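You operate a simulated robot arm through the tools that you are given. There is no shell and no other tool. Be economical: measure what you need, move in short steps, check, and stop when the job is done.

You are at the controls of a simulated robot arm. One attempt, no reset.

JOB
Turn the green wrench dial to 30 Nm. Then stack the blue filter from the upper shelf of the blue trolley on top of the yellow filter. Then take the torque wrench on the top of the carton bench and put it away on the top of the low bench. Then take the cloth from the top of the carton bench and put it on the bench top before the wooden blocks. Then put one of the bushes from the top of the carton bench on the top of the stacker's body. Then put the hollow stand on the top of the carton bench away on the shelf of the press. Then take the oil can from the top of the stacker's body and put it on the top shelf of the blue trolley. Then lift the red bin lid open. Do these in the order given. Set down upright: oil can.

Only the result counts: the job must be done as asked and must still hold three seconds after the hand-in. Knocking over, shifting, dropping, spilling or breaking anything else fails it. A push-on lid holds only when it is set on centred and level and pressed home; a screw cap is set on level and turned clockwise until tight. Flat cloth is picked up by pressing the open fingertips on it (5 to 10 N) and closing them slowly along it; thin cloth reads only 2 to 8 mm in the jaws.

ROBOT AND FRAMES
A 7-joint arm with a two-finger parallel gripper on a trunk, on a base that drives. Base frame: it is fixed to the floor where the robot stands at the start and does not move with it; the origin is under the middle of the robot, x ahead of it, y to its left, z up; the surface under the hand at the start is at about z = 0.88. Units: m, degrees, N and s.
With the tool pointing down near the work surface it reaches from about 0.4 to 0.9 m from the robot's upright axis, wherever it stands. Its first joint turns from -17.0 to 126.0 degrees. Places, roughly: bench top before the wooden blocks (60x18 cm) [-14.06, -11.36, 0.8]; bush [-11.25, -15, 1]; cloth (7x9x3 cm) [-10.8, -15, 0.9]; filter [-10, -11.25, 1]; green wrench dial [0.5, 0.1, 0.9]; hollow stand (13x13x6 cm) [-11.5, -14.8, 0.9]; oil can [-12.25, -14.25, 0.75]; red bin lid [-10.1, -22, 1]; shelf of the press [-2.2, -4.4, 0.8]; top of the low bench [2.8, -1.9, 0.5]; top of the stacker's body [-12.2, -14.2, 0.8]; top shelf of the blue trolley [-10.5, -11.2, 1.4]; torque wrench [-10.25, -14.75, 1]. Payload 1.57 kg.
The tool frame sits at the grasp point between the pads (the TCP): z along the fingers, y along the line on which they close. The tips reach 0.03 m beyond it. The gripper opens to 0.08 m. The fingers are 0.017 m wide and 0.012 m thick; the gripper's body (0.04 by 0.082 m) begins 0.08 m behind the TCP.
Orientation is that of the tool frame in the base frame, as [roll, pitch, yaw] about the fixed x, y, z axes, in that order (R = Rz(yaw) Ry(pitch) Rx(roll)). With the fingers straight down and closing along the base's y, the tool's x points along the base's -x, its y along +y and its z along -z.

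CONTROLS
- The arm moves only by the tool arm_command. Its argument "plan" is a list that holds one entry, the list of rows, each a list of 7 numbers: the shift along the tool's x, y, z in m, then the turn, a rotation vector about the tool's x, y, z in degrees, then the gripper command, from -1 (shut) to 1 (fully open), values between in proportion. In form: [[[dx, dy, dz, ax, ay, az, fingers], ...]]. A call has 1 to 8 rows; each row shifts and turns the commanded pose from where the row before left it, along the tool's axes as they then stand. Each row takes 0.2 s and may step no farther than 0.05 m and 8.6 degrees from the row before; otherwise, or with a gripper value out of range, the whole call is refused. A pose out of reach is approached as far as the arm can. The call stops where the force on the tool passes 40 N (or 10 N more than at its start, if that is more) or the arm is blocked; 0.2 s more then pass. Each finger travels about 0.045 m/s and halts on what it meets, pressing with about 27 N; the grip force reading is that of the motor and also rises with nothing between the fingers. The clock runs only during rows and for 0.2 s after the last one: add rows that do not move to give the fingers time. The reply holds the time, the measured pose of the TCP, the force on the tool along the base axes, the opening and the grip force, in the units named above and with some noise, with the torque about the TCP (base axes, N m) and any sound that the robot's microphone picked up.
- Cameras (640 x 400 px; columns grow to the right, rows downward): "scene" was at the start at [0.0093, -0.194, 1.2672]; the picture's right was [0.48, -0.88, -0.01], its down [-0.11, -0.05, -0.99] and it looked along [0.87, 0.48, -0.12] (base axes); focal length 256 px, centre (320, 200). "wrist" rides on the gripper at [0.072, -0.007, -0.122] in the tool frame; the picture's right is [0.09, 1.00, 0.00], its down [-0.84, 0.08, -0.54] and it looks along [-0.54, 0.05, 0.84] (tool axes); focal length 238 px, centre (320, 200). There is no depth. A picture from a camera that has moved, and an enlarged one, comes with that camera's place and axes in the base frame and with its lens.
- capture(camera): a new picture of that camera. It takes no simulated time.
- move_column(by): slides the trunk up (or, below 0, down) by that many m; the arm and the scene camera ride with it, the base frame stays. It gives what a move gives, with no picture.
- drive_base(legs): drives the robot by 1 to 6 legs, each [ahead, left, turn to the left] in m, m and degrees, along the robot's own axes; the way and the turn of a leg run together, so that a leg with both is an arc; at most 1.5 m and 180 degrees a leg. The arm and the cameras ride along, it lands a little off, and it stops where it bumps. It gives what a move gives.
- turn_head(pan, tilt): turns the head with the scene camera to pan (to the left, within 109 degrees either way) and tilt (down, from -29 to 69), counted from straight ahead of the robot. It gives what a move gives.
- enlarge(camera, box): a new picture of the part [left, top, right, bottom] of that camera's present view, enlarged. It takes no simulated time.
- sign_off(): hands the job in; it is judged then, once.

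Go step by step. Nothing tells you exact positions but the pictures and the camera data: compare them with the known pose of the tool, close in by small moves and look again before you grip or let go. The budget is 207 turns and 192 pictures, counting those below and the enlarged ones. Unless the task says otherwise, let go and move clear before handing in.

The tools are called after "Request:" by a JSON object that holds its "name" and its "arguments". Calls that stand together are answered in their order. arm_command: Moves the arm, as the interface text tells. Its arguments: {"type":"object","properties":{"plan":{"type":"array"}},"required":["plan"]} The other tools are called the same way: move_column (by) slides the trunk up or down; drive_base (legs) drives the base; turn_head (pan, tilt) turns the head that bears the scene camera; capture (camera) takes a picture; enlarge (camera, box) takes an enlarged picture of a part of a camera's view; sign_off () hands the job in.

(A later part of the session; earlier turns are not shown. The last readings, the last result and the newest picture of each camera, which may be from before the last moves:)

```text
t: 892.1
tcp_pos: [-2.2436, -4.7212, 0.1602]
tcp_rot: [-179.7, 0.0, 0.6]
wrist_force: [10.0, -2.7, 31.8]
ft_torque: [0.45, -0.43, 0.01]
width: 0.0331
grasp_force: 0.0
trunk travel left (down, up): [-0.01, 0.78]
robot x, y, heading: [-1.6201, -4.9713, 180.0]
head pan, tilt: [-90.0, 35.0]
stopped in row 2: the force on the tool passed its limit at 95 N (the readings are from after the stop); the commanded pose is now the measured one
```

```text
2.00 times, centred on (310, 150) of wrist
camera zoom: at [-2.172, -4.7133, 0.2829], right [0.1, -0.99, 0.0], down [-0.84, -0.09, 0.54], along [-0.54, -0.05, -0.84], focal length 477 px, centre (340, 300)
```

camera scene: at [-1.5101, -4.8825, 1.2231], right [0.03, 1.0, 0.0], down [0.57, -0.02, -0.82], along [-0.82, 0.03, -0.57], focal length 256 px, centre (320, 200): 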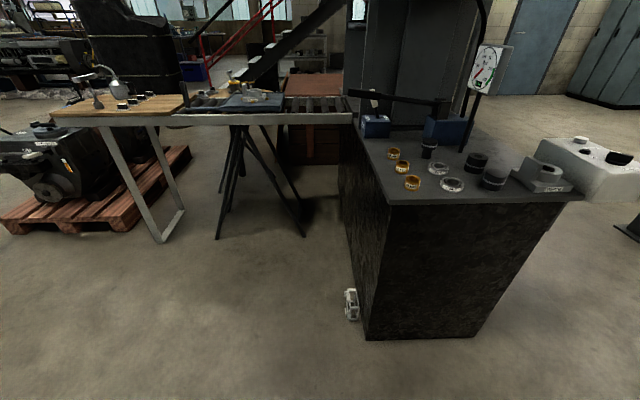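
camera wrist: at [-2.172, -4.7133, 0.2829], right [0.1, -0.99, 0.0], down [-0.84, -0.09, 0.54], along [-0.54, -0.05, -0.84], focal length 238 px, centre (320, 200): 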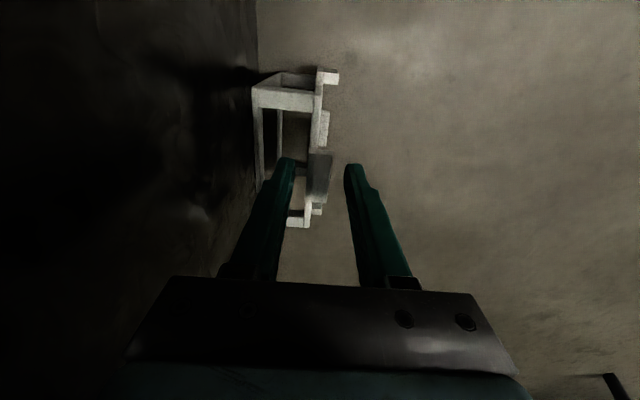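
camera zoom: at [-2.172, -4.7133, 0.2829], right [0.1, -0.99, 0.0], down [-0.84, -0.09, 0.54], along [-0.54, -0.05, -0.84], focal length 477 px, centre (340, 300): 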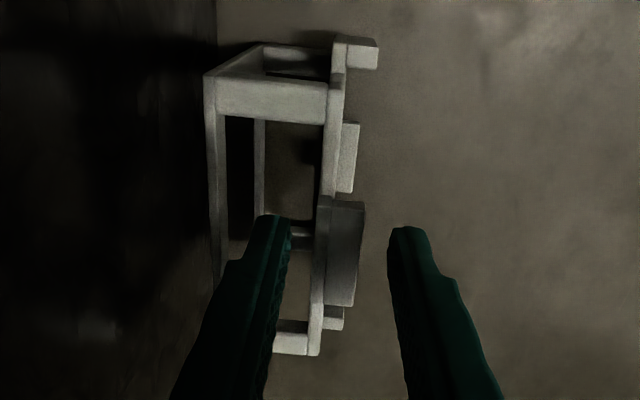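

I'll instead grip the connecting post at its east end (along y at x≈-2.20), closing along x. Lift, and rotate the hand 90° clockwise.

Request:
{"name": "arm_command", "arguments": {"plan": [[[0, 0, -0.04, 0, 0, 0, 0], [0, 0, -0.04, 0, 0, 8, 0], [0, 0, 0, 0, 0, 8.5, 0], [0, 0, 0, 0, 0, 8.5, 0], [0, 0, 0, 0, 0, 8.5, 0], [0, 0, 0, 0, 0, 8.5, 0], [0, 0, 0, 0, 0, 8.5, 0], [0, 0, 0, 0, 0, 8.5, 0]]]}}

Request:
{"name": "arm_command", "arguments": {"plan": [[[0, 0, 0, 0, 0, 8.5, 0], [0, 0, 0, 0, 0, 8.5, 0], [0, 0, 0, 0, 0, 8.5, 0], [0, 0, 0, 0, 0, 5.5, 0], [0, 0, 0, 0, 0, 0, 0]]]}}

Request:
{"name": "capture", "arguments": {"camera": "wrist"}}

```text
t: 893.9
tcp_pos: [-2.2419, -4.7204, 0.2372]
tcp_rot: [-179.8, 0.2, -58.4]
wrist_force: [-0.6, 0.3, -0.2]
ft_torque: [-0.01, -0.01, -0.03]
width: 0.0399
grasp_force: 0.1
trunk travel left (down, up): [-0.01, 0.78]
robot x, y, heading: [-1.6204, -4.9757, 179.9]
head pan, tilt: [-90.0, 35.0]
```

```text
t: 895.1
tcp_pos: [-2.2429, -4.7222, 0.2371]
tcp_rot: [-179.9, 0.3, -89.5]
wrist_force: [0.7, -0.1, -0.4]
ft_torque: [0.02, 0.0, 0.01]
width: 0.0401
grasp_force: 0.2
trunk travel left (down, up): [-0.01, 0.78]
robot x, y, heading: [-1.6169, -4.9709, 179.8]
head pan, tilt: [-90.0, 35.0]
```

```text
34 pictures are left
camera wrist: at [-2.2363, -4.793, 0.3596], right [-0.99, -0.1, 0.0], down [-0.09, 0.83, 0.55], along [-0.05, 0.54, -0.84], focal length 238 px, centre (320, 200)
```

wrist: 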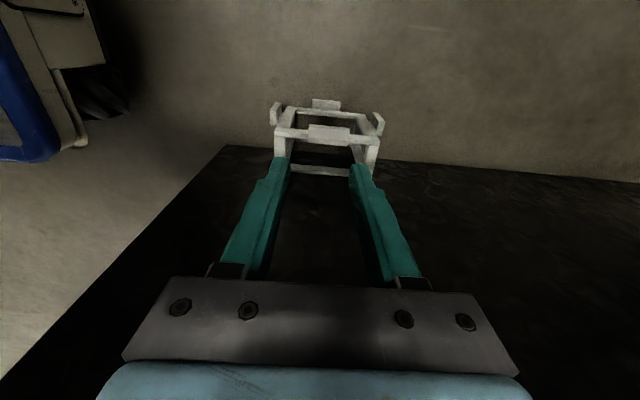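

Left (east) post at [-2.206, -4.70]. Align with 60 mm opening and descend in stages.

Request:
{"name": "arm_command", "arguments": {"plan": [[[-0.012, -0.019, 0, 0, 0, 0, 0.5], [-0.012, -0.018, 0.02, 0, 0, 0, 0.5], [0, 0, 0.025, 0, 0, 0, 0.5], [0, 0, 0.02, 0, 0, 0, 0.5], [0, 0, 0, 0, 0, 0, 0.5]]]}}

Request:
{"name": "capture", "arguments": {"camera": "wrist"}}

```text
t: 895.6
tcp_pos: [-2.2251, -4.7144, 0.2332]
tcp_rot: [179.7, 0.0, -88.7]
wrist_force: [1.3, -3.0, 0.4]
ft_torque: [0.42, 0.21, -0.11]
width: 0.0603
grasp_force: 0.0
trunk travel left (down, up): [-0.01, 0.78]
robot x, y, heading: [-1.6235, -4.9756, -180.3]
head pan, tilt: [-90.0, 35.0]
stopped in row 2: the force on the tool passed its limit at 70 N (the readings are from after the stop); the commanded pose is now the measured one
```

```text
33 pictures are left
camera wrist: at [-2.2173, -4.785, 0.3569], right [-0.99, -0.12, 0.01], down [-0.09, 0.84, 0.54], along [-0.07, 0.54, -0.84], focal length 238 px, centre (320, 200)
```

wrist: 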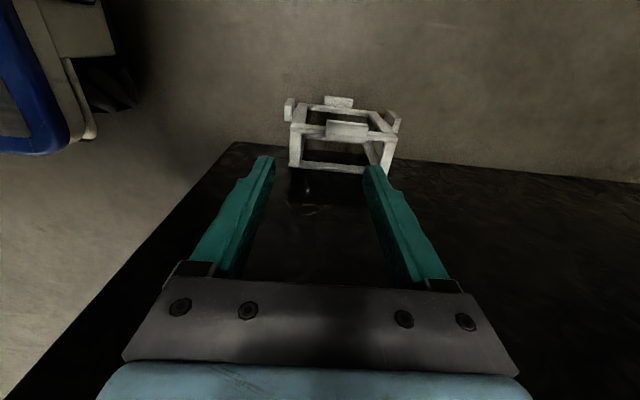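

The hand's wrist touches the press wall in this orientation. I rotate back and retry the tab-and-bar grip with a slightly wider opening.

Request:
{"name": "arm_command", "arguments": {"plan": [[[0.015, 0, 0, 0, 0, 0, 0.1], [0, 0, 0, 0, 0, -8.5, 0.1], [0, 0, 0, 0, 0, -8.5, 0.1], [0, 0, 0, 0, 0, -8.5, 0.1], [0, 0, 0, 0, 0, -8.5, 0.1], [0, 0, 0, 0, 0, -8.5, 0.1], [0, 0, 0, 0, 0, -8.5, 0.1], [0, 0, 0, 0, 0, -8.5, 0.1]]]}}

Request:
{"name": "arm_command", "arguments": {"plan": [[[0, 0, 0, 0, 0, -8.5, 0.1], [0, 0, 0, 0, 0, -8.5, 0.1], [0, 0, 0, 0, 0, -8.5, 0.1], [0, 0, 0, 0, 0, -4, 0.1], [0, 0, 0, 0, 0, 0, 0.1]]]}}

```text
t: 897.4
tcp_pos: [-2.226, -4.7299, 0.234]
tcp_rot: [179.7, 0.2, -29.0]
wrist_force: [-0.6, 0.6, -0.3]
ft_torque: [-0.01, 0.03, -0.01]
width: 0.0439
grasp_force: 0.0
trunk travel left (down, up): [-0.01, 0.78]
robot x, y, heading: [-1.6187, -4.9759, -180.1]
head pan, tilt: [-90.0, 35.0]
```

```text
t: 898.6
tcp_pos: [-2.2252, -4.7298, 0.2336]
tcp_rot: [179.9, 0.3, 0.4]
wrist_force: [0.7, 0.0, -0.5]
ft_torque: [0.0, -0.02, -0.03]
width: 0.0437
grasp_force: 0.1
trunk travel left (down, up): [-0.01, 0.78]
robot x, y, heading: [-1.6196, -4.9732, -180.2]
head pan, tilt: [-90.0, 35.0]
```

Request:
{"name": "arm_command", "arguments": {"plan": [[[-0.02, -0.009, 0.02, 0, 0, 0, 0.1], [0, 0, 0.03, 0, 0, 0, 0.1], [0, 0, 0.012, 0, 0, 0, 0.1], [0, 0, 0, 0, 0, 0, 0.1]]]}}

Request:
{"name": "enlarge", "arguments": {"camera": "wrist", "box": [230, 50, 390, 250]}}

```text
t: 899.6
tcp_pos: [-2.2441, -4.7192, 0.1709]
tcp_rot: [-180.0, 0.2, 0.3]
wrist_force: [0.1, 0.2, 0.2]
ft_torque: [-0.04, 0.03, 0.01]
width: 0.0442
grasp_force: 0.1
trunk travel left (down, up): [-0.01, 0.78]
robot x, y, heading: [-1.6202, -4.9744, -180.0]
head pan, tilt: [-90.0, 35.0]
```

```text
2.00 times, centred on (310, 150) of wrist
camera zoom: at [-2.1724, -4.7112, 0.294], right [0.1, -1.0, 0.0], down [-0.83, -0.08, 0.55], along [-0.54, -0.05, -0.84], focal length 477 px, centre (340, 300)
```

zoom: 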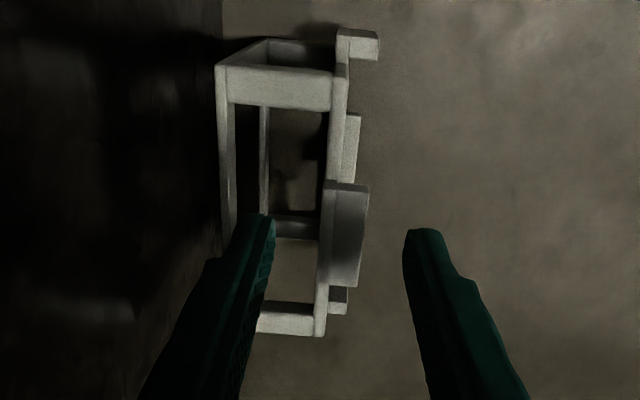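

Clear on both sides now. Descend and close.

Request:
{"name": "arm_command", "arguments": {"plan": [[[0, 0, 0.02, 0, 0, 0, 0.1], [0, 0, 0.02, 0, 0, 0, 0.1], [0, 0, 0.02, 0, 0, 0, 0.1], [0, 0, 0.01, 0, 0, 0, 0.1], [0, 0, 0, 0, 0, 0, -0.4], [0, 0, 0, 0, 0, 0, -1], [0, 0, 0, 0, 0, 0, -1], [0, 0, 0, 0, 0, 0, -1]]]}}

```text
t: 900.1
tcp_pos: [-2.2445, -4.7183, 0.1489]
tcp_rot: [-179.8, 0.3, 0.4]
wrist_force: [9.5, -2.0, 30.1]
ft_torque: [0.64, -0.48, -0.17]
width: 0.0415
grasp_force: 0.1
trunk travel left (down, up): [-0.01, 0.78]
robot x, y, heading: [-1.6187, -4.9734, -180.0]
head pan, tilt: [-90.0, 35.0]
stopped in row 2: the force on the tool passed its limit at 79 N (the readings are from after the stop); the commanded pose is now the measured one
```

The side windows seem closed to the fingers. Instead I'll take the tab from above (closing along x), and pull the stand away from the wall. Lift and rotate again.

Request:
{"name": "arm_command", "arguments": {"plan": [[[0, 0.012, -0.045, 0, 0, 0, 0.8], [0, 0, -0.02, 0, 0, 8.5, 0.8], [0, 0, 0, 0, 0, 8.5, 0.8], [0, 0, 0, 0, 0, 8.5, 0.8], [0, 0, 0, 0, 0, 8.5, 0.8], [0, 0, 0, 0, 0, 8.5, 0.8], [0, 0, 0, 0, 0, 8.5, 0.8], [0, 0, 0, 0, 0, 8.5, 0.8]]]}}

Request:
{"name": "arm_command", "arguments": {"plan": [[[0, 0, 0, 0, 0, 8.5, 0.8], [0, 0, 0, 0, 0, 8.5, 0.8], [0, 0, 0, 0, 0, 8.5, 0.8], [0, 0, 0, 0, 0, 5, 0.8], [0, 0, 0.04, 0, 0, 0, 0.8], [0, 0, 0, 0, 0, 0, 0.8]]]}}

Request:
{"name": "enlarge", "arguments": {"camera": "wrist", "box": [220, 70, 420, 210]}}

```text
t: 901.9
tcp_pos: [-2.2451, -4.7301, 0.2123]
tcp_rot: [179.8, 0.2, -59.4]
wrist_force: [-0.6, -0.2, -0.1]
ft_torque: [0.0, -0.02, -0.02]
width: 0.0719
grasp_force: 0.0
trunk travel left (down, up): [-0.01, 0.78]
robot x, y, heading: [-1.6174, -4.9724, -180.0]
head pan, tilt: [-90.0, 35.0]
```

```text
t: 903.3
tcp_pos: [-2.2465, -4.7303, 0.1729]
tcp_rot: [179.7, 0.2, -89.7]
wrist_force: [-0.5, 0.2, -0.7]
ft_torque: [0.0, 0.04, 0.01]
width: 0.0722
grasp_force: 0.1
trunk travel left (down, up): [-0.01, 0.78]
robot x, y, heading: [-1.6194, -4.9734, -179.9]
head pan, tilt: [-90.0, 35.0]
```

```text
2.86 times, centred on (320, 140) of wrist
camera zoom: at [-2.2395, -4.8018, 0.295], right [-1.0, -0.1, 0.01], down [-0.08, 0.84, 0.54], along [-0.06, 0.54, -0.84], focal length 681 px, centre (320, 371)
```

zoom: 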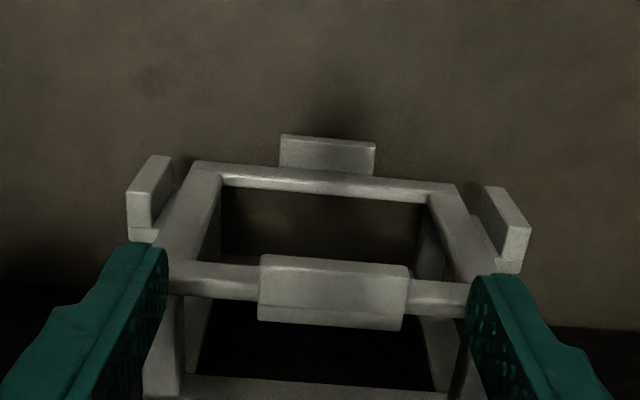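

The tab is well visible between the fingers. Descend 3 cm and close on it.

Request:
{"name": "arm_command", "arguments": {"plan": [[[-0.003, 0.005, 0.015, 0, 0, 0, 0.8], [0, 0, 0.018, 0, 0, 0, 0.8], [0, 0, 0, 0, 0, 0, 0.3], [0, 0, 0, 0, 0, 0, -0.3], [0, 0, 0, 0, 0, 0, -1], [0, 0, 0, 0, 0, 0, -1], [0, 0, 0, 0, 0, 0, -1]]]}}

```text
t: 904.9
tcp_pos: [-2.2514, -4.7267, 0.1391]
tcp_rot: [179.7, 0.1, -89.6]
wrist_force: [-3.1, -0.7, 0.3]
ft_torque: [-0.07, 0.25, 0.0]
width: 0.0399
grasp_force: 26.7
trunk travel left (down, up): [-0.01, 0.78]
robot x, y, heading: [-1.6211, -4.9742, -179.9]
head pan, tilt: [-90.0, 35.0]
```

Tab gripped (40 mm). Lift a little and pull it south, away from the wall.

Request:
{"name": "arm_command", "arguments": {"plan": [[[0.005, 0, -0.01, 0, 0, 0, -1], [0.01, 0, -0.015, 0, 0, 0, -1], [0.02, 0, -0.02, 0, 0, 0, -1], [0.03, 0, -0.02, 0, 0, 0, -1], [0.03, 0, 0, 0, 0, 0, -1], [0.03, 0, 0, 0, 0, 0, -1], [0.03, 0, 0, 0, 0, 0, -1], [0, 0, 0, 0, 0, 0, -1]]]}}

Request:
{"name": "capture", "arguments": {"camera": "wrist"}}

```text
t: 906.7
tcp_pos: [-2.2492, -4.8834, 0.2046]
tcp_rot: [179.6, 0.1, -89.7]
wrist_force: [-1.6, 1.3, -6.6]
ft_torque: [-0.22, -0.01, 0.02]
width: 0.0397
grasp_force: 27.0
trunk travel left (down, up): [-0.01, 0.78]
robot x, y, heading: [-1.6194, -4.9696, -180.0]
head pan, tilt: [-90.0, 35.0]
```

```text
30 pictures are left
camera wrist: at [-2.2416, -4.9543, 0.3272], right [-1.0, -0.1, 0.0], down [-0.08, 0.84, 0.54], along [-0.06, 0.54, -0.84], focal length 238 px, centre (320, 200)
```

wrist: 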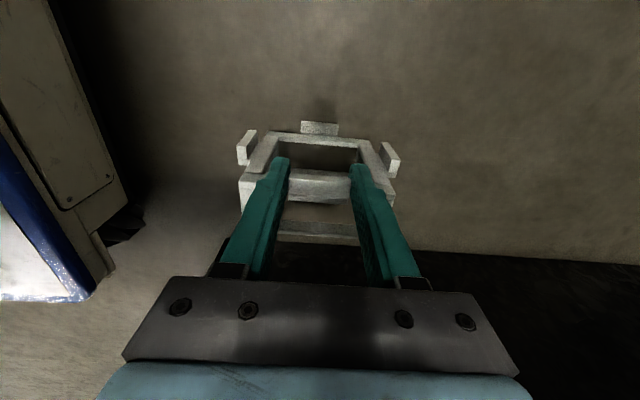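

The stand is held on its side by the tab. To get a lower grip that fits under the press head, I'll set it down in the open, tip it upright, and regrip its bar. Move further south and set it down.

Request:
{"name": "arm_command", "arguments": {"plan": [[[0.045, 0, 0, 0, 0, 0, -1], [0.045, 0, 0, 0, 0, 0, -1], [0.03, 0, 0.02, 0, 0, 0, -1], [0, 0, 0.02, 0, 0, 0, -1], [0, 0, 0.015, 0, 0, 0, -1], [0, 0, 0.008, 0, 0, 0, -1], [0, 0, 0, 0, 0, 0, -1]]]}}

Request:
{"name": "arm_command", "arguments": {"plan": [[[0, 0, 0, 0, 0, 0, 0.2], [0, 0, 0, 0, 0, 0, 0.8], [0, 0, 0, 0, 0, 0, 0.8], [0.0, 0, -0.03, 0, 0, 0, 0.8], [0.04, 0, -0.02, 0, 0, 0, 0.5], [0.03, 0, 0, 0, 0, 0, -1], [0.0, 0, 0.0, 0, 0, 0, -1], [0, 0, 0, 0, 0, 0, -1]]]}}

Request:
{"name": "capture", "arguments": {"camera": "wrist"}}

```text
t: 908.3
tcp_pos: [-2.2488, -5.0019, 0.1416]
tcp_rot: [179.7, 0.1, -89.7]
wrist_force: [-1.0, 0.7, -6.7]
ft_torque: [-0.21, 0.0, 0.03]
width: 0.0398
grasp_force: 27.0
trunk travel left (down, up): [-0.01, 0.78]
robot x, y, heading: [-1.6203, -4.9722, -180.0]
head pan, tilt: [-90.0, 35.0]
```

```text
t: 910.1
tcp_pos: [-2.2476, -5.0728, 0.1903]
tcp_rot: [179.8, 0.1, -89.5]
wrist_force: [0.6, 0.7, -0.2]
ft_torque: [-0.02, 0.02, -0.02]
width: 0.0
grasp_force: 6.1
trunk travel left (down, up): [-0.01, 0.78]
robot x, y, heading: [-1.6191, -4.9742, -179.9]
head pan, tilt: [-90.0, 35.0]
```

```text
29 pictures are left
camera wrist: at [-2.2404, -5.1442, 0.3134], right [-1.0, -0.1, 0.01], down [-0.08, 0.84, 0.54], along [-0.06, 0.54, -0.84], focal length 238 px, centre (320, 200)
```

wrist: 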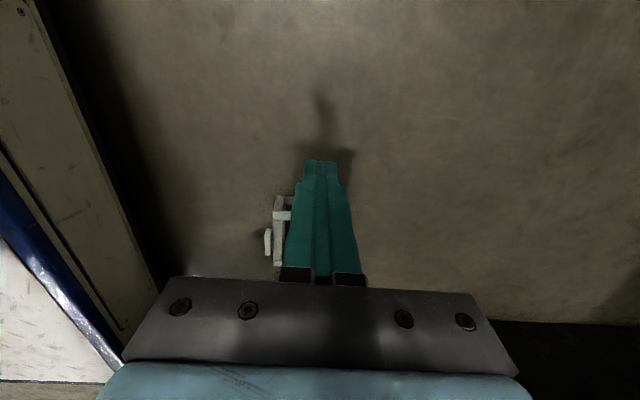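

It seems the stand has already tipped flat. Raise the hand to see.

Request:
{"name": "arm_command", "arguments": {"plan": [[[0, 0, -0.045, 0, 0, 0, 1], [0, 0, -0.045, 0, 0, 0, 1], [0, 0, -0.045, 0, 0, 0, 1], [0, 0, 0, 0, 0, 0, 1]]]}}

Request:
{"name": "capture", "arguments": {"camera": "wrist"}}

```text
t: 911.1
tcp_pos: [-2.2453, -5.0731, 0.3273]
tcp_rot: [179.6, 0.1, -89.7]
wrist_force: [0.0, -0.2, -0.7]
ft_torque: [0.01, -0.03, 0.03]
width: 0.0801
grasp_force: 0.0
trunk travel left (down, up): [-0.01, 0.78]
robot x, y, heading: [-1.6218, -4.9727, -180.2]
head pan, tilt: [-90.0, 35.0]
```

```text
28 pictures are left
camera wrist: at [-2.2385, -5.1439, 0.4495], right [-1.0, -0.1, 0.0], down [-0.08, 0.84, 0.54], along [-0.06, 0.54, -0.84], focal length 238 px, centre (320, 200)
```

wrist: 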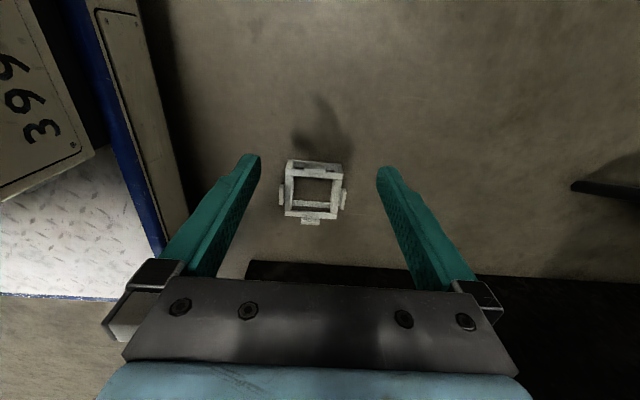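

It now lies upright (tabs up), centred near [-2.253, -4.913]. I rotate the hand back and grip its north bar, as I did on the bench.

Request:
{"name": "arm_command", "arguments": {"plan": [[[0, 0, 0, 0, 0, -8.5, 0.4], [0, 0, 0, 0, 0, -8.5, 0.4], [0, 0, 0, 0, 0, -8.5, 0.4], [0, 0, 0, 0, 0, -8.5, 0.4], [0, 0, 0, 0, 0, -8.5, 0.4], [0, 0, 0, 0, 0, -8.5, 0.4], [0, 0, 0, 0, 0, -8.5, 0.4], [0, 0, 0, 0, 0, -8.5, 0.4]]]}}

Request:
{"name": "arm_command", "arguments": {"plan": [[[0, 0, 0, 0, 0, -8.5, 0.4], [0, 0, 0, 0, 0, -8.5, 0.4], [0, 0, 0, 0, 0, -5, 0.4], [-0.008, -0.045, 0.02, 0, 0, 0, 0.4], [0, -0.045, 0.02, 0, 0, 0, 0.4], [0, -0.045, 0.02, 0, 0, 0, 0.4], [0, -0.045, 0.02, 0, 0, 0, 0.4], [0, -0.036, 0.02, 0, 0, 0, 0.4]]]}}

Request:
{"name": "capture", "arguments": {"camera": "wrist"}}

```text
t: 912.9
tcp_pos: [-2.2475, -5.0732, 0.3252]
tcp_rot: [179.9, 0.3, -21.5]
wrist_force: [-0.1, 0.7, -0.3]
ft_torque: [0.01, 0.02, 0.02]
width: 0.056
grasp_force: 0.1
trunk travel left (down, up): [-0.01, 0.78]
robot x, y, heading: [-1.6171, -4.9737, -179.9]
head pan, tilt: [-90.0, 35.0]
```

```text
t: 914.7
tcp_pos: [-2.2561, -4.8563, 0.2279]
tcp_rot: [-179.9, 0.2, 0.4]
wrist_force: [-0.1, -0.3, 0.7]
ft_torque: [0.02, 0.03, -0.03]
width: 0.0562
grasp_force: 0.1
trunk travel left (down, up): [-0.01, 0.78]
robot x, y, heading: [-1.6223, -4.9741, -180.0]
head pan, tilt: [-90.0, 35.0]
```

```text
27 pictures are left
camera wrist: at [-2.1844, -4.8481, 0.3498], right [0.1, -1.0, 0.0], down [-0.83, -0.08, 0.55], along [-0.54, -0.05, -0.84], focal length 238 px, centre (320, 200)
```

wrist: 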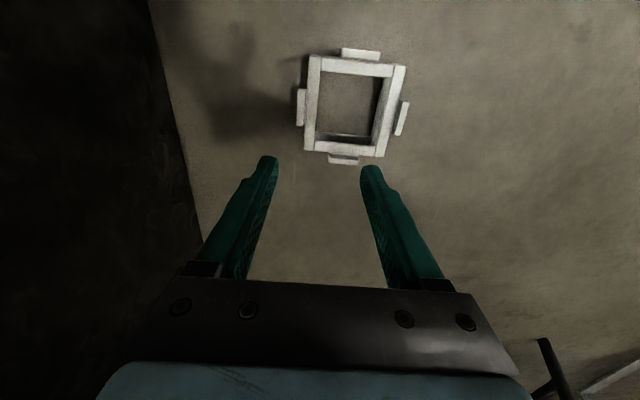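

North bar at y≈-4.838. Adjust, descend and close.

Request:
{"name": "arm_command", "arguments": {"plan": [[[0.012, -0.018, 0.03, 0, 0, 0, 0.4], [0, 0, 0.04, 0, 0, 0, 0.4], [0, 0, 0.04, 0, 0, 0, 0.4], [0, 0, 0.04, 0, 0, 0, 0.4], [0, 0, 0.02, 0, 0, 0, 0.4], [0, 0, 0, 0, 0, 0, 0.4]]]}}

Request:
{"name": "capture", "arguments": {"camera": "wrist"}}

```text
t: 916.1
tcp_pos: [-2.2456, -4.8364, 0.0542]
tcp_rot: [-179.8, 0.3, 0.4]
wrist_force: [-0.4, 0.5, -0.3]
ft_torque: [0.03, 0.0, -0.01]
width: 0.0559
grasp_force: 0.0
trunk travel left (down, up): [-0.01, 0.78]
robot x, y, heading: [-1.619, -4.9756, -180.2]
head pan, tilt: [-90.0, 35.0]
```

```text
26 pictures are left
camera wrist: at [-2.1741, -4.8289, 0.1776], right [0.1, -1.0, 0.0], down [-0.83, -0.08, 0.55], along [-0.54, -0.05, -0.84], focal length 238 px, centre (320, 200)
```

wrist: 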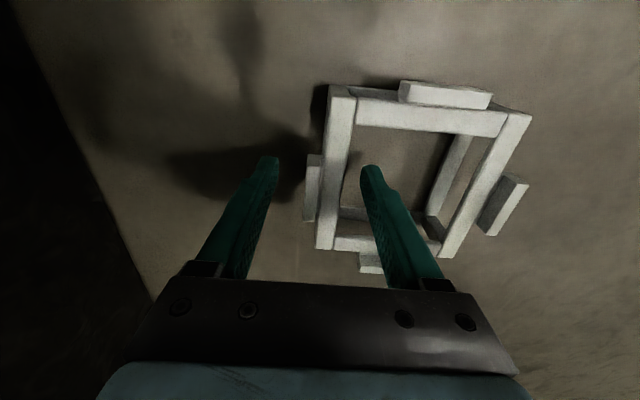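

Straddling the bar. Close and lift.

Request:
{"name": "arm_command", "arguments": {"plan": [[[0, 0, 0, 0, 0, 0, 0], [0, 0, 0, 0, 0, 0, -0.5], [0, 0, 0, 0, 0, 0, -1], [0, 0, 0, 0, 0, 0, -1], [0, 0, 0, 0, 0, 0, -1], [0, 0, -0.01, 0, 0, 0, -1], [0, 0, -0.02, 0, 0, 0, -1], [0, 0, -0.03, 0, 0, 0, -1]]]}}

Request:
{"name": "arm_command", "arguments": {"plan": [[[0.03, 0, -0.03, 0, 0, 0, -1], [0.04, 0, -0.02, 0, 0, 0, -1], [0.04, 0, -0.02, 0, 0, 0, -1], [0.03, 0, -0.02, 0, 0, 0, -1], [0, 0, 0, 0, 0, 0, -1]]]}}

Request:
{"name": "drive_base", "arguments": {"legs": [[-0.45, 0, 0]]}}

Request:
{"name": "move_column", "arguments": {"by": 0.4}}

Request:
{"name": "move_column", "arguments": {"by": 0.2}}

```text
t: 917.9
tcp_pos: [-2.2463, -4.8403, 0.1154]
tcp_rot: [-179.8, 0.1, 0.4]
wrist_force: [-0.2, -0.6, -6.6]
ft_torque: [0.36, 0.03, 0.02]
width: 0.0238
grasp_force: 27.3
trunk travel left (down, up): [-0.01, 0.78]
robot x, y, heading: [-1.6157, -4.9743, -180.2]
head pan, tilt: [-90.0, 35.0]
```

```text
t: 919.1
tcp_pos: [-2.1048, -4.8366, 0.206]
tcp_rot: [-180.0, 0.3, 0.3]
wrist_force: [0.6, -0.5, -6.8]
ft_torque: [0.36, 0.01, 0.0]
width: 0.0238
grasp_force: 26.9
trunk travel left (down, up): [-0.01, 0.78]
robot x, y, heading: [-1.6188, -4.9736, -179.9]
head pan, tilt: [-90.0, 35.0]
```

```text
t: 921.8
tcp_pos: [-1.6495, -4.8358, 0.2048]
tcp_rot: [-180.0, 0.2, 0.3]
wrist_force: [-0.2, 0.7, -7.0]
ft_torque: [0.37, -0.02, 0.02]
width: 0.0237
grasp_force: 27.2
trunk travel left (down, up): [-0.01, 0.78]
robot x, y, heading: [-1.1665, -4.974, 179.7]
head pan, tilt: [-90.0, 35.0]
```

```text
t: 925.7
tcp_pos: [-1.6502, -4.8359, 0.6052]
tcp_rot: [-179.9, 0.3, 0.3]
wrist_force: [0.5, -0.4, -6.5]
ft_torque: [0.35, -0.03, -0.02]
width: 0.0238
grasp_force: 26.5
trunk travel left (down, up): [-0.41, 0.38]
robot x, y, heading: [-1.1665, -4.9761, 180.1]
head pan, tilt: [-90.0, 35.0]
```

```text
t: 927.8
tcp_pos: [-1.6503, -4.8354, 0.8055]
tcp_rot: [-179.9, 0.3, 0.3]
wrist_force: [1.1, 0.2, -6.7]
ft_torque: [0.37, 0.0, 0.0]
width: 0.0238
grasp_force: 26.5
trunk travel left (down, up): [-0.61, 0.18]
robot x, y, heading: [-1.1688, -4.9739, 180.1]
head pan, tilt: [-90.0, 35.0]
```

Held well. I raise it to z≈1.0, drive to the press's north-east side, and come in along y≈-4.08, beside the press head.

Request:
{"name": "arm_command", "arguments": {"plan": [[[0, 0, -0.045, 0, 0, 0, -1], [0, 0, -0.045, 0, 0, 0, -1], [0, 0, -0.045, 0, 0, 0, -1], [0, 0, -0.045, 0, 0, 0, -1], [0, 0, -0.015, 0, 0, 0, -1]]]}}

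Request:
{"name": "drive_base", "arguments": {"legs": [[0, -1.2, 0], [0.45, 0, 0]]}}

Request:
{"name": "turn_head", "arguments": {"pan": -20, "tilt": 20}}

Request:
{"name": "capture", "arguments": {"camera": "scene"}}

```text
t: 929.0
tcp_pos: [-1.6466, -4.8352, 1.0015]
tcp_rot: [-179.9, 0.2, 0.4]
wrist_force: [0.5, 0.2, -6.0]
ft_torque: [0.38, -0.04, 0.0]
width: 0.0238
grasp_force: 27.1
trunk travel left (down, up): [-0.61, 0.18]
robot x, y, heading: [-1.1651, -4.9737, 179.9]
head pan, tilt: [-90.0, 35.0]
```

```text
t: 937.4
tcp_pos: [-2.0914, -3.6452, 1.0011]
tcp_rot: [-179.9, 0.4, 0.3]
wrist_force: [0.2, 0.1, -7.7]
ft_torque: [0.34, -0.05, 0.0]
width: 0.0237
grasp_force: 26.8
trunk travel left (down, up): [-0.61, 0.18]
robot x, y, heading: [-1.6057, -3.7827, 179.8]
head pan, tilt: [-90.0, 35.0]
```

```text
t: 938.8
tcp_pos: [-2.092, -3.6437, 1.0015]
tcp_rot: [-180.0, 0.2, 0.1]
wrist_force: [0.0, 0.5, -7.1]
ft_torque: [0.35, -0.09, 0.02]
width: 0.0237
grasp_force: 27.3
trunk travel left (down, up): [-0.61, 0.18]
robot x, y, heading: [-1.6066, -3.783, 179.8]
head pan, tilt: [-20.0, 20.0]
```

```text
25 pictures are left
camera scene: at [-1.6153, -3.5223, 1.2569], right [0.34, 0.94, 0.0], down [0.32, -0.12, -0.94], along [-0.88, 0.32, -0.34], focal length 256 px, centre (320, 200)
```

scene: 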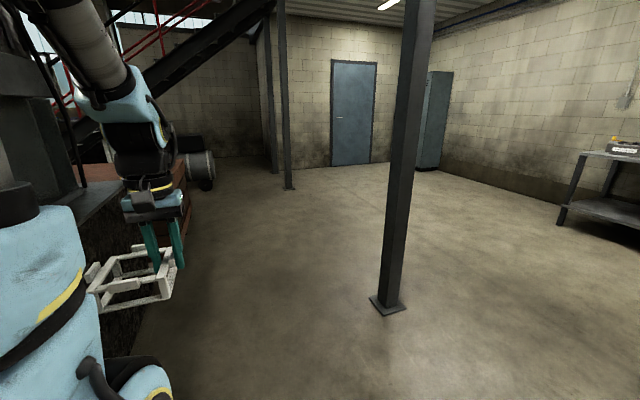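

(At this heading the press is on my left.) I shift the base 17 cm south and then move the stand in at y≈-4.08.

Request:
{"name": "drive_base", "arguments": {"legs": [[0, 0.17, 0]]}}

Request:
{"name": "arm_command", "arguments": {"plan": [[[-0.02, 0.04, -0.01, 0, 0, 0, -1], [-0.02, 0.04, -0.01, 0, 0, 0, -1], [-0.02, 0.04, 0, 0, 0, 0, -1], [-0.02, 0.04, 0, 0, 0, 0, -1], [-0.02, 0.04, 0, 0, 0, 0, -1], [-0.02, 0.04, 0, 0, 0, 0, -1], [-0.02, 0.02, 0, 0, 0, 0, -1], [0, 0, 0, 0, 0, 0, -1]]]}}

Request:
{"name": "capture", "arguments": {"camera": "wrist"}}

```text
t: 940.2
tcp_pos: [-2.0918, -3.8116, 1.0009]
tcp_rot: [-179.8, 0.3, 0.1]
wrist_force: [-0.1, 0.0, -6.9]
ft_torque: [0.34, 0.01, 0.0]
width: 0.0236
grasp_force: 26.7
trunk travel left (down, up): [-0.61, 0.18]
robot x, y, heading: [-1.6109, -3.9537, 179.6]
head pan, tilt: [-20.0, 20.0]
```

```text
t: 942.0
tcp_pos: [-2.2298, -4.0716, 1.0196]
tcp_rot: [-180.0, 0.3, 0.1]
wrist_force: [0.3, 0.0, -6.0]
ft_torque: [0.37, -0.01, -0.01]
width: 0.0237
grasp_force: 27.2
trunk travel left (down, up): [-0.61, 0.18]
robot x, y, heading: [-1.607, -3.9511, 180.1]
head pan, tilt: [-20.0, 20.0]
```

```text
24 pictures are left
camera wrist: at [-2.1576, -4.0641, 1.1426], right [0.09, -1.0, 0.0], down [-0.83, -0.08, 0.55], along [-0.54, -0.05, -0.84], focal length 238 px, centre (320, 200)
```

wrist: 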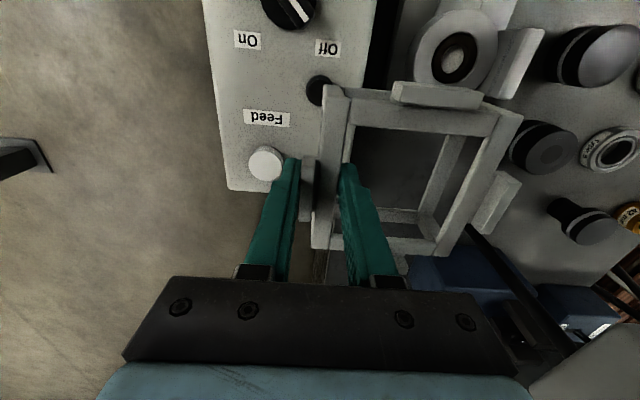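

Good view: the spot behind "Housing" is visible. Continue west to x≈-2.41.

Request:
{"name": "arm_command", "arguments": {"plan": [[[-0.04, 0, 0, 0, 0, 0, -1], [-0.04, 0, 0, 0, 0, 0, -1], [-0.04, 0, 0, 0, 0, 0, -1], [-0.04, 0, 0, 0, 0, 0, -1], [-0.02, 0.01, 0, 0, 0, 0, -1], [0, 0, 0, 0, 0, 0, -1]]]}}

Request:
{"name": "capture", "arguments": {"camera": "wrist"}}

```text
t: 943.4
tcp_pos: [-2.4112, -4.0819, 1.0215]
tcp_rot: [-180.0, 0.2, 0.1]
wrist_force: [1.1, -0.8, -7.7]
ft_torque: [0.37, -0.05, 0.02]
width: 0.0237
grasp_force: 26.9
trunk travel left (down, up): [-0.61, 0.18]
robot x, y, heading: [-1.6104, -3.9527, 179.7]
head pan, tilt: [-20.0, 20.0]
```

```text
23 pictures are left
camera wrist: at [-2.3383, -4.0745, 1.1446], right [0.09, -1.0, 0.0], down [-0.83, -0.08, 0.55], along [-0.54, -0.05, -0.84], focal length 238 px, centre (320, 200)
```

wrist: 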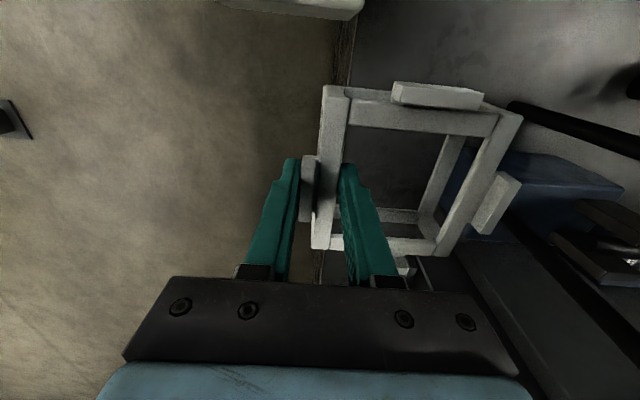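

I descend here (clear of the control box), then slide south over the shelf.

Request:
{"name": "arm_command", "arguments": {"plan": [[[0, 0, 0.04, 0, 0, 0, -1], [0, 0, 0.04, 0, 0, 0, -1], [0, 0, 0.04, 0, 0, 0, -1], [0, 0.03, 0, 0, 0, 0, -1], [0.015, 0.028, 0, 0, 0, 0, -1], [0, 0, 0, 0, 0, 0, -1]]]}}

Request:
{"name": "capture", "arguments": {"camera": "wrist"}}

```text
t: 944.8
tcp_pos: [-2.3953, -4.14, 0.9006]
tcp_rot: [-179.9, 0.2, 0.1]
wrist_force: [0.2, 0.1, -6.3]
ft_torque: [0.38, -0.03, -0.02]
width: 0.0237
grasp_force: 27.2
trunk travel left (down, up): [-0.61, 0.18]
robot x, y, heading: [-1.6088, -3.9523, 179.9]
head pan, tilt: [-20.0, 20.0]
```

```text
22 pictures are left
camera wrist: at [-2.3238, -4.1334, 1.0241], right [0.09, -1.0, 0.0], down [-0.83, -0.08, 0.55], along [-0.54, -0.05, -0.84], focal length 238 px, centre (320, 200)
```

wrist: 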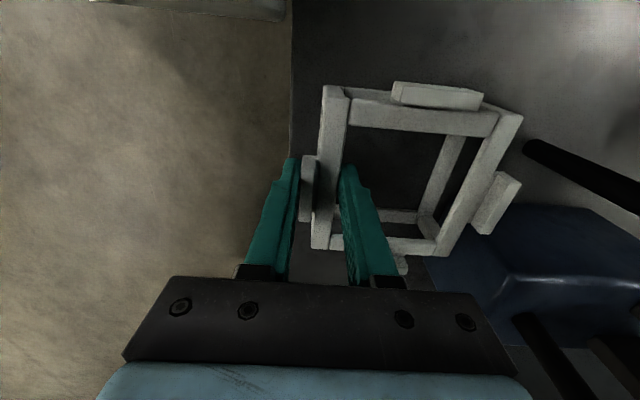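

Clear all round. Lower onto the shelf.

Request:
{"name": "arm_command", "arguments": {"plan": [[[0.005, 0, 0.015, 0, 0, 0, -1], [0, 0, 0.015, 0, 0, 0, -1], [0, 0, 0.006, 0, 0, 0, -1], [0, 0, 0, 0, 0, 0, -1]]]}}

```text
t: 945.8
tcp_pos: [-2.3927, -4.1425, 0.8674]
tcp_rot: [179.9, 0.5, 0.1]
wrist_force: [-5.0, -1.3, 22.9]
ft_torque: [-0.37, 0.04, 0.02]
width: 0.0236
grasp_force: 26.6
trunk travel left (down, up): [-0.61, 0.18]
robot x, y, heading: [-1.6112, -3.9538, 179.9]
head pan, tilt: [-20.0, 20.0]
```

Contact. Release with a small opening and lift straight up.

Request:
{"name": "arm_command", "arguments": {"plan": [[[0, 0, -0.002, 0, 0, 0, -0.3], [0, 0, 0, 0, 0, 0, 0], [0, 0, 0, 0, 0, 0, 0.2], [0, 0, -0.015, 0, 0, 0, 0.2], [0, 0, -0.03, 0, 0, 0, 0.2], [0, 0, -0.04, 0, 0, 0, 0.2], [0, -0.03, -0.02, 0, 0, 0, 0.2], [0, -0.03, 0, 0, 0, 0, 0.2]]]}}

Request:
{"name": "capture", "arguments": {"camera": "wrist"}}

```text
t: 947.6
tcp_pos: [-2.3909, -4.0829, 0.9747]
tcp_rot: [-180.0, 0.3, 0.2]
wrist_force: [0.1, -1.3, -0.1]
ft_torque: [0.01, 0.01, 0.01]
width: 0.048
grasp_force: 0.1
trunk travel left (down, up): [-0.61, 0.18]
robot x, y, heading: [-1.6112, -3.9537, 179.8]
head pan, tilt: [-20.0, 20.0]
```

```text
21 pictures are left
camera wrist: at [-2.319, -4.0746, 1.097], right [0.09, -1.0, 0.0], down [-0.83, -0.08, 0.55], along [-0.54, -0.05, -0.84], focal length 238 px, centre (320, 200)
```

wrist: 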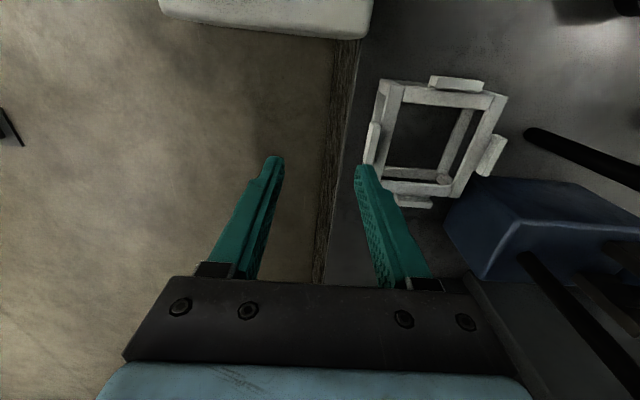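

The stand is upright on the press shelf. Now the oil can: retract and drive back to the stacker.

Request:
{"name": "arm_command", "arguments": {"plan": [[[0, -0.02, -0.04, 0, 0, 0, 0.2], [0, -0.02, -0.04, 0, 0, 0, 0.2], [0.04, -0.02, -0.02, 0, 0, 0, 0.2], [0.045, -0.02, 0, 0, 0, 0, 0.2], [0.045, -0.02, 0, 0, 0, 0, 0.2], [0.045, -0.02, 0, 0, 0, 0, 1], [0.045, -0.02, 0, 0, 0, 0, 1], [0.045, 0, 0, 0, 0, 0, 1]]]}}

Request:
{"name": "drive_base", "arguments": {"legs": [[-0.5, 0, 0], [0, 0, 90], [1.5, 0, 0], [0.35, 0, 0], [1.16, -0.55, 0], [0, 0, -49]]}}

Request:
{"name": "drive_base", "arguments": {"legs": [[1.25, 0, 0], [1.25, 0, 0], [0, 0, -41], [1.4, 0, 0], [0.6, 0, 0], [0, 0, 90]]}}

```text
t: 949.4
tcp_pos: [-2.1261, -3.9401, 1.0706]
tcp_rot: [-179.9, 0.3, 0.1]
wrist_force: [0.0, -0.1, 0.5]
ft_torque: [-0.02, -0.06, 0.0]
width: 0.0801
grasp_force: 0.0
trunk travel left (down, up): [-0.61, 0.18]
robot x, y, heading: [-1.6103, -3.9535, 179.8]
head pan, tilt: [-20.0, 20.0]
```

```text
t: 973.4
tcp_pos: [-2.1839, -7.2974, 1.0722]
tcp_rot: [-179.8, 0.3, 40.0]
wrist_force: [0.9, -0.2, -0.1]
ft_torque: [-0.01, -0.02, 0.04]
width: 0.08
grasp_force: 0.1
trunk travel left (down, up): [-0.61, 0.18]
robot x, y, heading: [-1.7847, -6.9751, -140.3]
head pan, tilt: [-20.0, 20.0]
```

```text
t: 1001.1
tcp_pos: [-5.7638, -8.9731, 1.073]
tcp_rot: [-179.9, 0.3, 87.7]
wrist_force: [-0.8, -0.3, -0.4]
ft_torque: [-0.02, 0.02, 0.0]
width: 0.0801
grasp_force: 0.1
trunk travel left (down, up): [-0.61, 0.18]
robot x, y, heading: [-5.7308, -8.4574, -92.9]
head pan, tilt: [-20.0, 20.0]
```

Request:
{"name": "drive_base", "arguments": {"legs": [[1.45, 0.1, 2.9], [1.45, 0.05, 0], [0.3, 0, 0], [0.98, -0.37, 0], [0.98, -0.37, 0], [0, 0, -90]]}}

Request:
{"name": "drive_base", "arguments": {"legs": [[1.2, 0, 0], [1.1, 0, 0], [0, 0.42, 0], [1.3, 0, 0], [1.3, 0, 0], [0, 0, 90]]}}

```text
t: 1030.5
tcp_pos: [-7.0367, -13.537, 1.0731]
tcp_rot: [-179.9, 0.5, -2.0]
wrist_force: [0.8, -0.7, 0.1]
ft_torque: [-0.01, 0.0, 0.05]
width: 0.08
grasp_force: 0.1
trunk travel left (down, up): [-0.61, 0.18]
robot x, y, heading: [-6.5211, -13.5677, 177.6]
head pan, tilt: [-20.0, 20.0]
```

```text
t: 1041.8
tcp_pos: [-9.3298, -13.4948, 1.0727]
tcp_rot: [-179.9, 0.3, 0.0]
wrist_force: [0.4, -0.2, 0.3]
ft_torque: [-0.01, -0.01, -0.01]
width: 0.08
grasp_force: 0.0
trunk travel left (down, up): [-0.61, 0.18]
robot x, y, heading: [-8.8155, -13.5101, 179.4]
head pan, tilt: [-20.0, 20.0]
stopped in leg 2: the robot was blocked; the commanded pose is now the measured one
```

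The front corner met the camshaft table's edge; back off, shift south and go on.

Request:
{"name": "drive_base", "arguments": {"legs": [[-0.2, 0, 0.6], [0, 0.55, 0], [1.3, 0, 0], [1.3, 0, 0], [0, 0, 90], [-0.12, -0.3, 0]]}}

Request:
{"name": "turn_head", "arguments": {"pan": -75, "tilt": 25}}

Request:
{"name": "enlarge", "arguments": {"camera": "scene", "box": [140, 90, 460, 290]}}

```text
t: 1064.0
tcp_pos: [-11.5376, -14.4481, 1.0728]
tcp_rot: [-179.9, 0.4, 90.4]
wrist_force: [0.3, -0.3, 0.4]
ft_torque: [0.0, 0.01, -0.02]
width: 0.0799
grasp_force: 0.1
trunk travel left (down, up): [-0.61, 0.18]
robot x, y, heading: [-11.5244, -13.9293, -90.0]
head pan, tilt: [-20.0, 20.0]
```

```text
t: 1065.3
tcp_pos: [-11.538, -14.4476, 1.0723]
tcp_rot: [-179.9, 0.3, 90.4]
wrist_force: [0.2, -0.3, -1.0]
ft_torque: [0.0, 0.0, 0.0]
width: 0.0797
grasp_force: 0.1
trunk travel left (down, up): [-0.61, 0.18]
robot x, y, heading: [-11.5261, -13.9333, -90.0]
head pan, tilt: [-75.0, 25.0]
```

```text
2.00 times, centred on (300, 190) of scene
camera zoom: at [-11.8464, -13.8757, 1.2489], right [-0.26, 0.97, 0.0], down [0.41, 0.11, -0.91], along [-0.87, -0.24, -0.42], focal length 512 px, centre (360, 220)
```

zoom: 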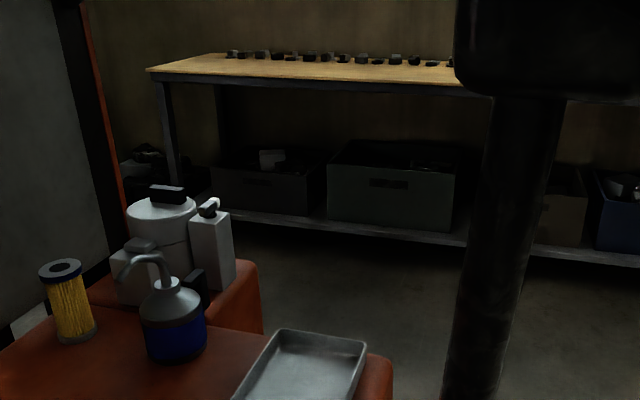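

The oil can's neck is at [-12.336, -14.276], z 0.885–0.92, with the spout towards -y. I'll grip the neck closing along x. Move closer and swing the hand over.

Request:
{"name": "drive_base", "arguments": {"legs": [[0.03, -0.07, 0]]}}

Request:
{"name": "arm_command", "arguments": {"plan": [[[0.012, -0.047, 0, 0, 0, 0, 1], [0.012, -0.047, 0, 0, 0, 0, 1], [0.012, -0.047, 0, 0, 0, 0, 1], [0.012, -0.047, 0, 0, 0, 0, 1], [0.012, -0.047, 0, 0, 0, 0, 1], [0.012, -0.047, 0, 0, 0, 0, 1], [0.012, -0.047, 0, 0, 0, 0, 1], [0.012, -0.047, 0, 0, 0, 0, 1]]]}}

Request:
{"name": "arm_command", "arguments": {"plan": [[[0.02, -0.045, 0, 0, 0, 0, 1], [0.02, -0.045, 0, 0, 0, 0, 1], [0.02, -0.045, 0, 0, 0, 0, 1], [0.015, -0.045, 0, 0, 0, 0, 1], [0.01, -0.045, 0, 0, 0, 0, 1], [0.01, -0.045, 0, 0, 0, 0, 1], [0.0, -0.03, 0.01, 0, 0, 0, 1], [0, 0, 0, 0, 0, 0, 1]]]}}

Request:
{"name": "capture", "arguments": {"camera": "wrist"}}

```text
t: 1066.3
tcp_pos: [-11.6084, -14.4783, 1.0729]
tcp_rot: [-179.9, 0.3, 90.2]
wrist_force: [0.2, 0.6, 0.3]
ft_torque: [-0.03, -0.02, 0.0]
width: 0.0802
grasp_force: 0.1
trunk travel left (down, up): [-0.61, 0.18]
robot x, y, heading: [-11.5997, -13.9614, -89.9]
head pan, tilt: [-75.0, 25.0]
```

```text
t: 1068.1
tcp_pos: [-11.9895, -14.3822, 1.0722]
tcp_rot: [-179.9, 0.2, 90.4]
wrist_force: [1.0, 0.0, -0.3]
ft_torque: [0.0, 0.05, 0.01]
width: 0.08
grasp_force: 0.0
trunk travel left (down, up): [-0.61, 0.18]
robot x, y, heading: [-11.5964, -13.9587, -90.1]
head pan, tilt: [-75.0, 25.0]
```

```text
t: 1069.9
tcp_pos: [-12.2844, -14.2893, 1.0632]
tcp_rot: [-179.9, 0.4, 90.3]
wrist_force: [0.4, -1.0, 1.0]
ft_torque: [-0.04, 0.01, -0.01]
width: 0.0799
grasp_force: 0.2
trunk travel left (down, up): [-0.61, 0.18]
robot x, y, heading: [-11.6005, -13.9575, -90.0]
head pan, tilt: [-75.0, 25.0]
```

```text
19 pictures are left
camera wrist: at [-12.2912, -14.2156, 1.1862], right [1.0, 0.1, 0.0], down [0.08, -0.83, 0.55], along [0.05, -0.54, -0.84], focal length 238 px, centre (320, 200)
```

wrist: 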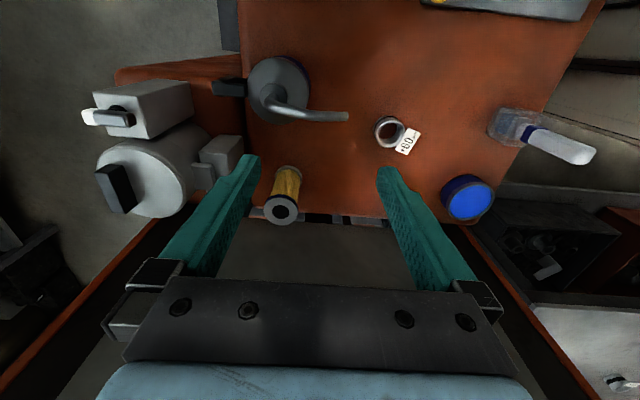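

From above, the spout points along +x (about 15° towards -y), so the closing axis must be across it. I rotate the hand about 105° clockwise and centre on the neck.

Request:
{"name": "arm_command", "arguments": {"plan": [[[0, 0, 0, 0, 0, 8.2, 1], [0, 0, 0, 0, 0, 8.2, 1], [0, 0, 0, 0, 0, 8.2, 1], [0, 0, 0, 0, 0, 8.2, 1], [0, 0, 0, 0, 0, 8.2, 1], [0, 0, 0, 0, 0, 8.2, 1], [0, 0, 0, 0, 0, 8.2, 1], [0, 0, 0, 0, 0, 8.2, 1]]]}}

Request:
{"name": "arm_command", "arguments": {"plan": [[[0, 0, 0, 0, 0, 8, 1], [0, 0, 0, 0, 0, 8, 1], [0, 0, 0, 0, 0, 8, 1], [0, 0, 0, 0, 0, 8, 1], [0, 0, 0, 0, 0, 7.7, 1], [-0.03, -0.02, 0.0, 0, 0, 0, 1], [-0.032, -0.017, 0, 0, 0, 0, 1], [0, 0, 0, 0, 0, 0, 1]]]}}

Request:
{"name": "capture", "arguments": {"camera": "wrist"}}

```text
t: 1071.7
tcp_pos: [-12.2856, -14.2911, 1.0624]
tcp_rot: [179.8, 0.1, 24.6]
wrist_force: [-0.1, -0.6, -0.2]
ft_torque: [0.0, 0.05, -0.04]
width: 0.0799
grasp_force: 0.0
trunk travel left (down, up): [-0.61, 0.18]
robot x, y, heading: [-11.6, -13.9623, -89.7]
head pan, tilt: [-75.0, 25.0]
```

```text
t: 1073.5
tcp_pos: [-12.3373, -14.2383, 1.0612]
tcp_rot: [179.6, 0.0, -15.0]
wrist_force: [0.9, -0.4, 0.0]
ft_torque: [-0.02, -0.01, -0.01]
width: 0.0803
grasp_force: 0.0
trunk travel left (down, up): [-0.61, 0.18]
robot x, y, heading: [-11.5995, -13.958, -90.0]
head pan, tilt: [-75.0, 25.0]
```

```text
18 pictures are left
camera wrist: at [-12.2655, -14.2494, 1.1853], right [-0.17, -0.99, 0.01], down [-0.83, 0.14, 0.54], along [-0.54, 0.09, -0.84], focal length 238 px, centre (320, 200)
```

wrist: 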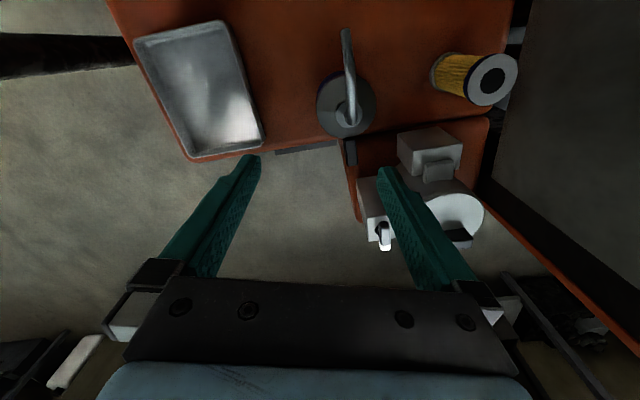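

Spout aligned with the hand's axis. Shift 3 cm and descend most of the way.

Request:
{"name": "arm_command", "arguments": {"plan": [[[0.008, 0.03, 0, 0, 0, 0, 1], [0, 0, 0.03, 0, 0, 0, 0.6], [0, 0, 0.04, 0, 0, 0, 0.3], [0, 0, 0.03, 0, 0, 0, 0.3], [0, 0, 0, 0, 0, 0, 0.3]]]}}

Request:
{"name": "capture", "arguments": {"camera": "wrist"}}

```text
t: 1074.7
tcp_pos: [-12.3353, -14.2698, 0.9639]
tcp_rot: [179.6, 0.1, -15.0]
wrist_force: [0.8, 0.6, -0.1]
ft_torque: [0.0, -0.03, 0.04]
width: 0.0521
grasp_force: 0.1
trunk travel left (down, up): [-0.61, 0.18]
robot x, y, heading: [-11.6013, -13.9624, -90.0]
head pan, tilt: [-75.0, 25.0]
```

```text
17 pictures are left
camera wrist: at [-12.2634, -14.2805, 1.0862], right [-0.17, -0.99, 0.01], down [-0.83, 0.14, 0.54], along [-0.54, 0.09, -0.84], focal length 238 px, centre (320, 200)
```

wrist: 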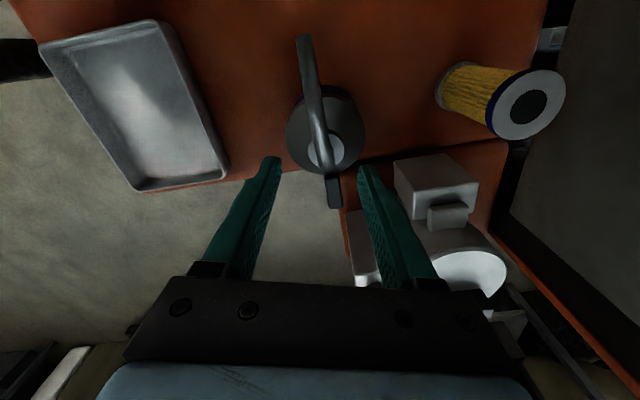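

Neck centred between the fingers. Descend to z≈0.918 and close.

Request:
{"name": "arm_command", "arguments": {"plan": [[[-0.002, 0.001, 0.02, 0, 0, 0, 0.3], [0, 0, 0.018, 0, 0, 0, 0.3], [0, 0, 0.007, 0, 0, 0, 0.2], [0, 0, 0, 0, 0, 0, -0.3], [0, 0, 0, 0, 0, 0, -1], [0, 0, 0, 0, 0, 0, -1], [0, 0, 0, 0, 0, 0, -1]]]}}

Request:
{"name": "arm_command", "arguments": {"plan": [[[0, 0, -0.008, 0, 0, 0, -1], [0, 0, -0.01, 0, 0, 0, -1], [0, 0, -0.01, 0, 0, 0, -1], [0, 0, -0.01, 0, 0, 0, -1], [0, 0, 0, 0, 0, 0, -1]]]}}

Request:
{"name": "enlarge", "arguments": {"camera": "scene", "box": [140, 90, 460, 290]}}

```text
t: 1076.3
tcp_pos: [-12.3393, -14.2714, 0.9173]
tcp_rot: [179.7, 0.0, -14.9]
wrist_force: [1.0, -4.3, 6.9]
ft_torque: [-0.79, 0.06, 0.16]
width: 0.0123
grasp_force: 27.1
trunk travel left (down, up): [-0.61, 0.18]
robot x, y, heading: [-11.5994, -13.9616, -90.2]
head pan, tilt: [-75.0, 25.0]
```

```text
t: 1077.5
tcp_pos: [-12.3386, -14.2709, 0.9555]
tcp_rot: [179.7, 0.0, -15.0]
wrist_force: [-0.3, -1.2, -3.9]
ft_torque: [-0.02, 0.02, 0.0]
width: 0.0119
grasp_force: 26.9
trunk travel left (down, up): [-0.61, 0.18]
robot x, y, heading: [-11.6016, -13.9627, -90.0]
head pan, tilt: [-75.0, 25.0]
```

```text
2.00 times, centred on (300, 190) of scene
camera zoom: at [-11.9168, -13.9054, 1.2488], right [-0.26, 0.97, 0.0], down [0.41, 0.11, -0.91], along [-0.88, -0.23, -0.42], focal length 512 px, centre (360, 220)
```

zoom: 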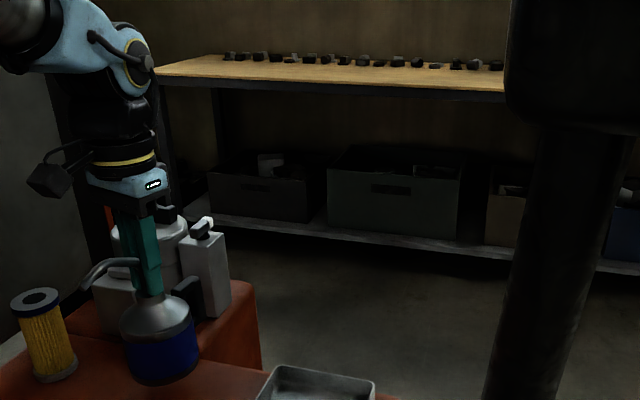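

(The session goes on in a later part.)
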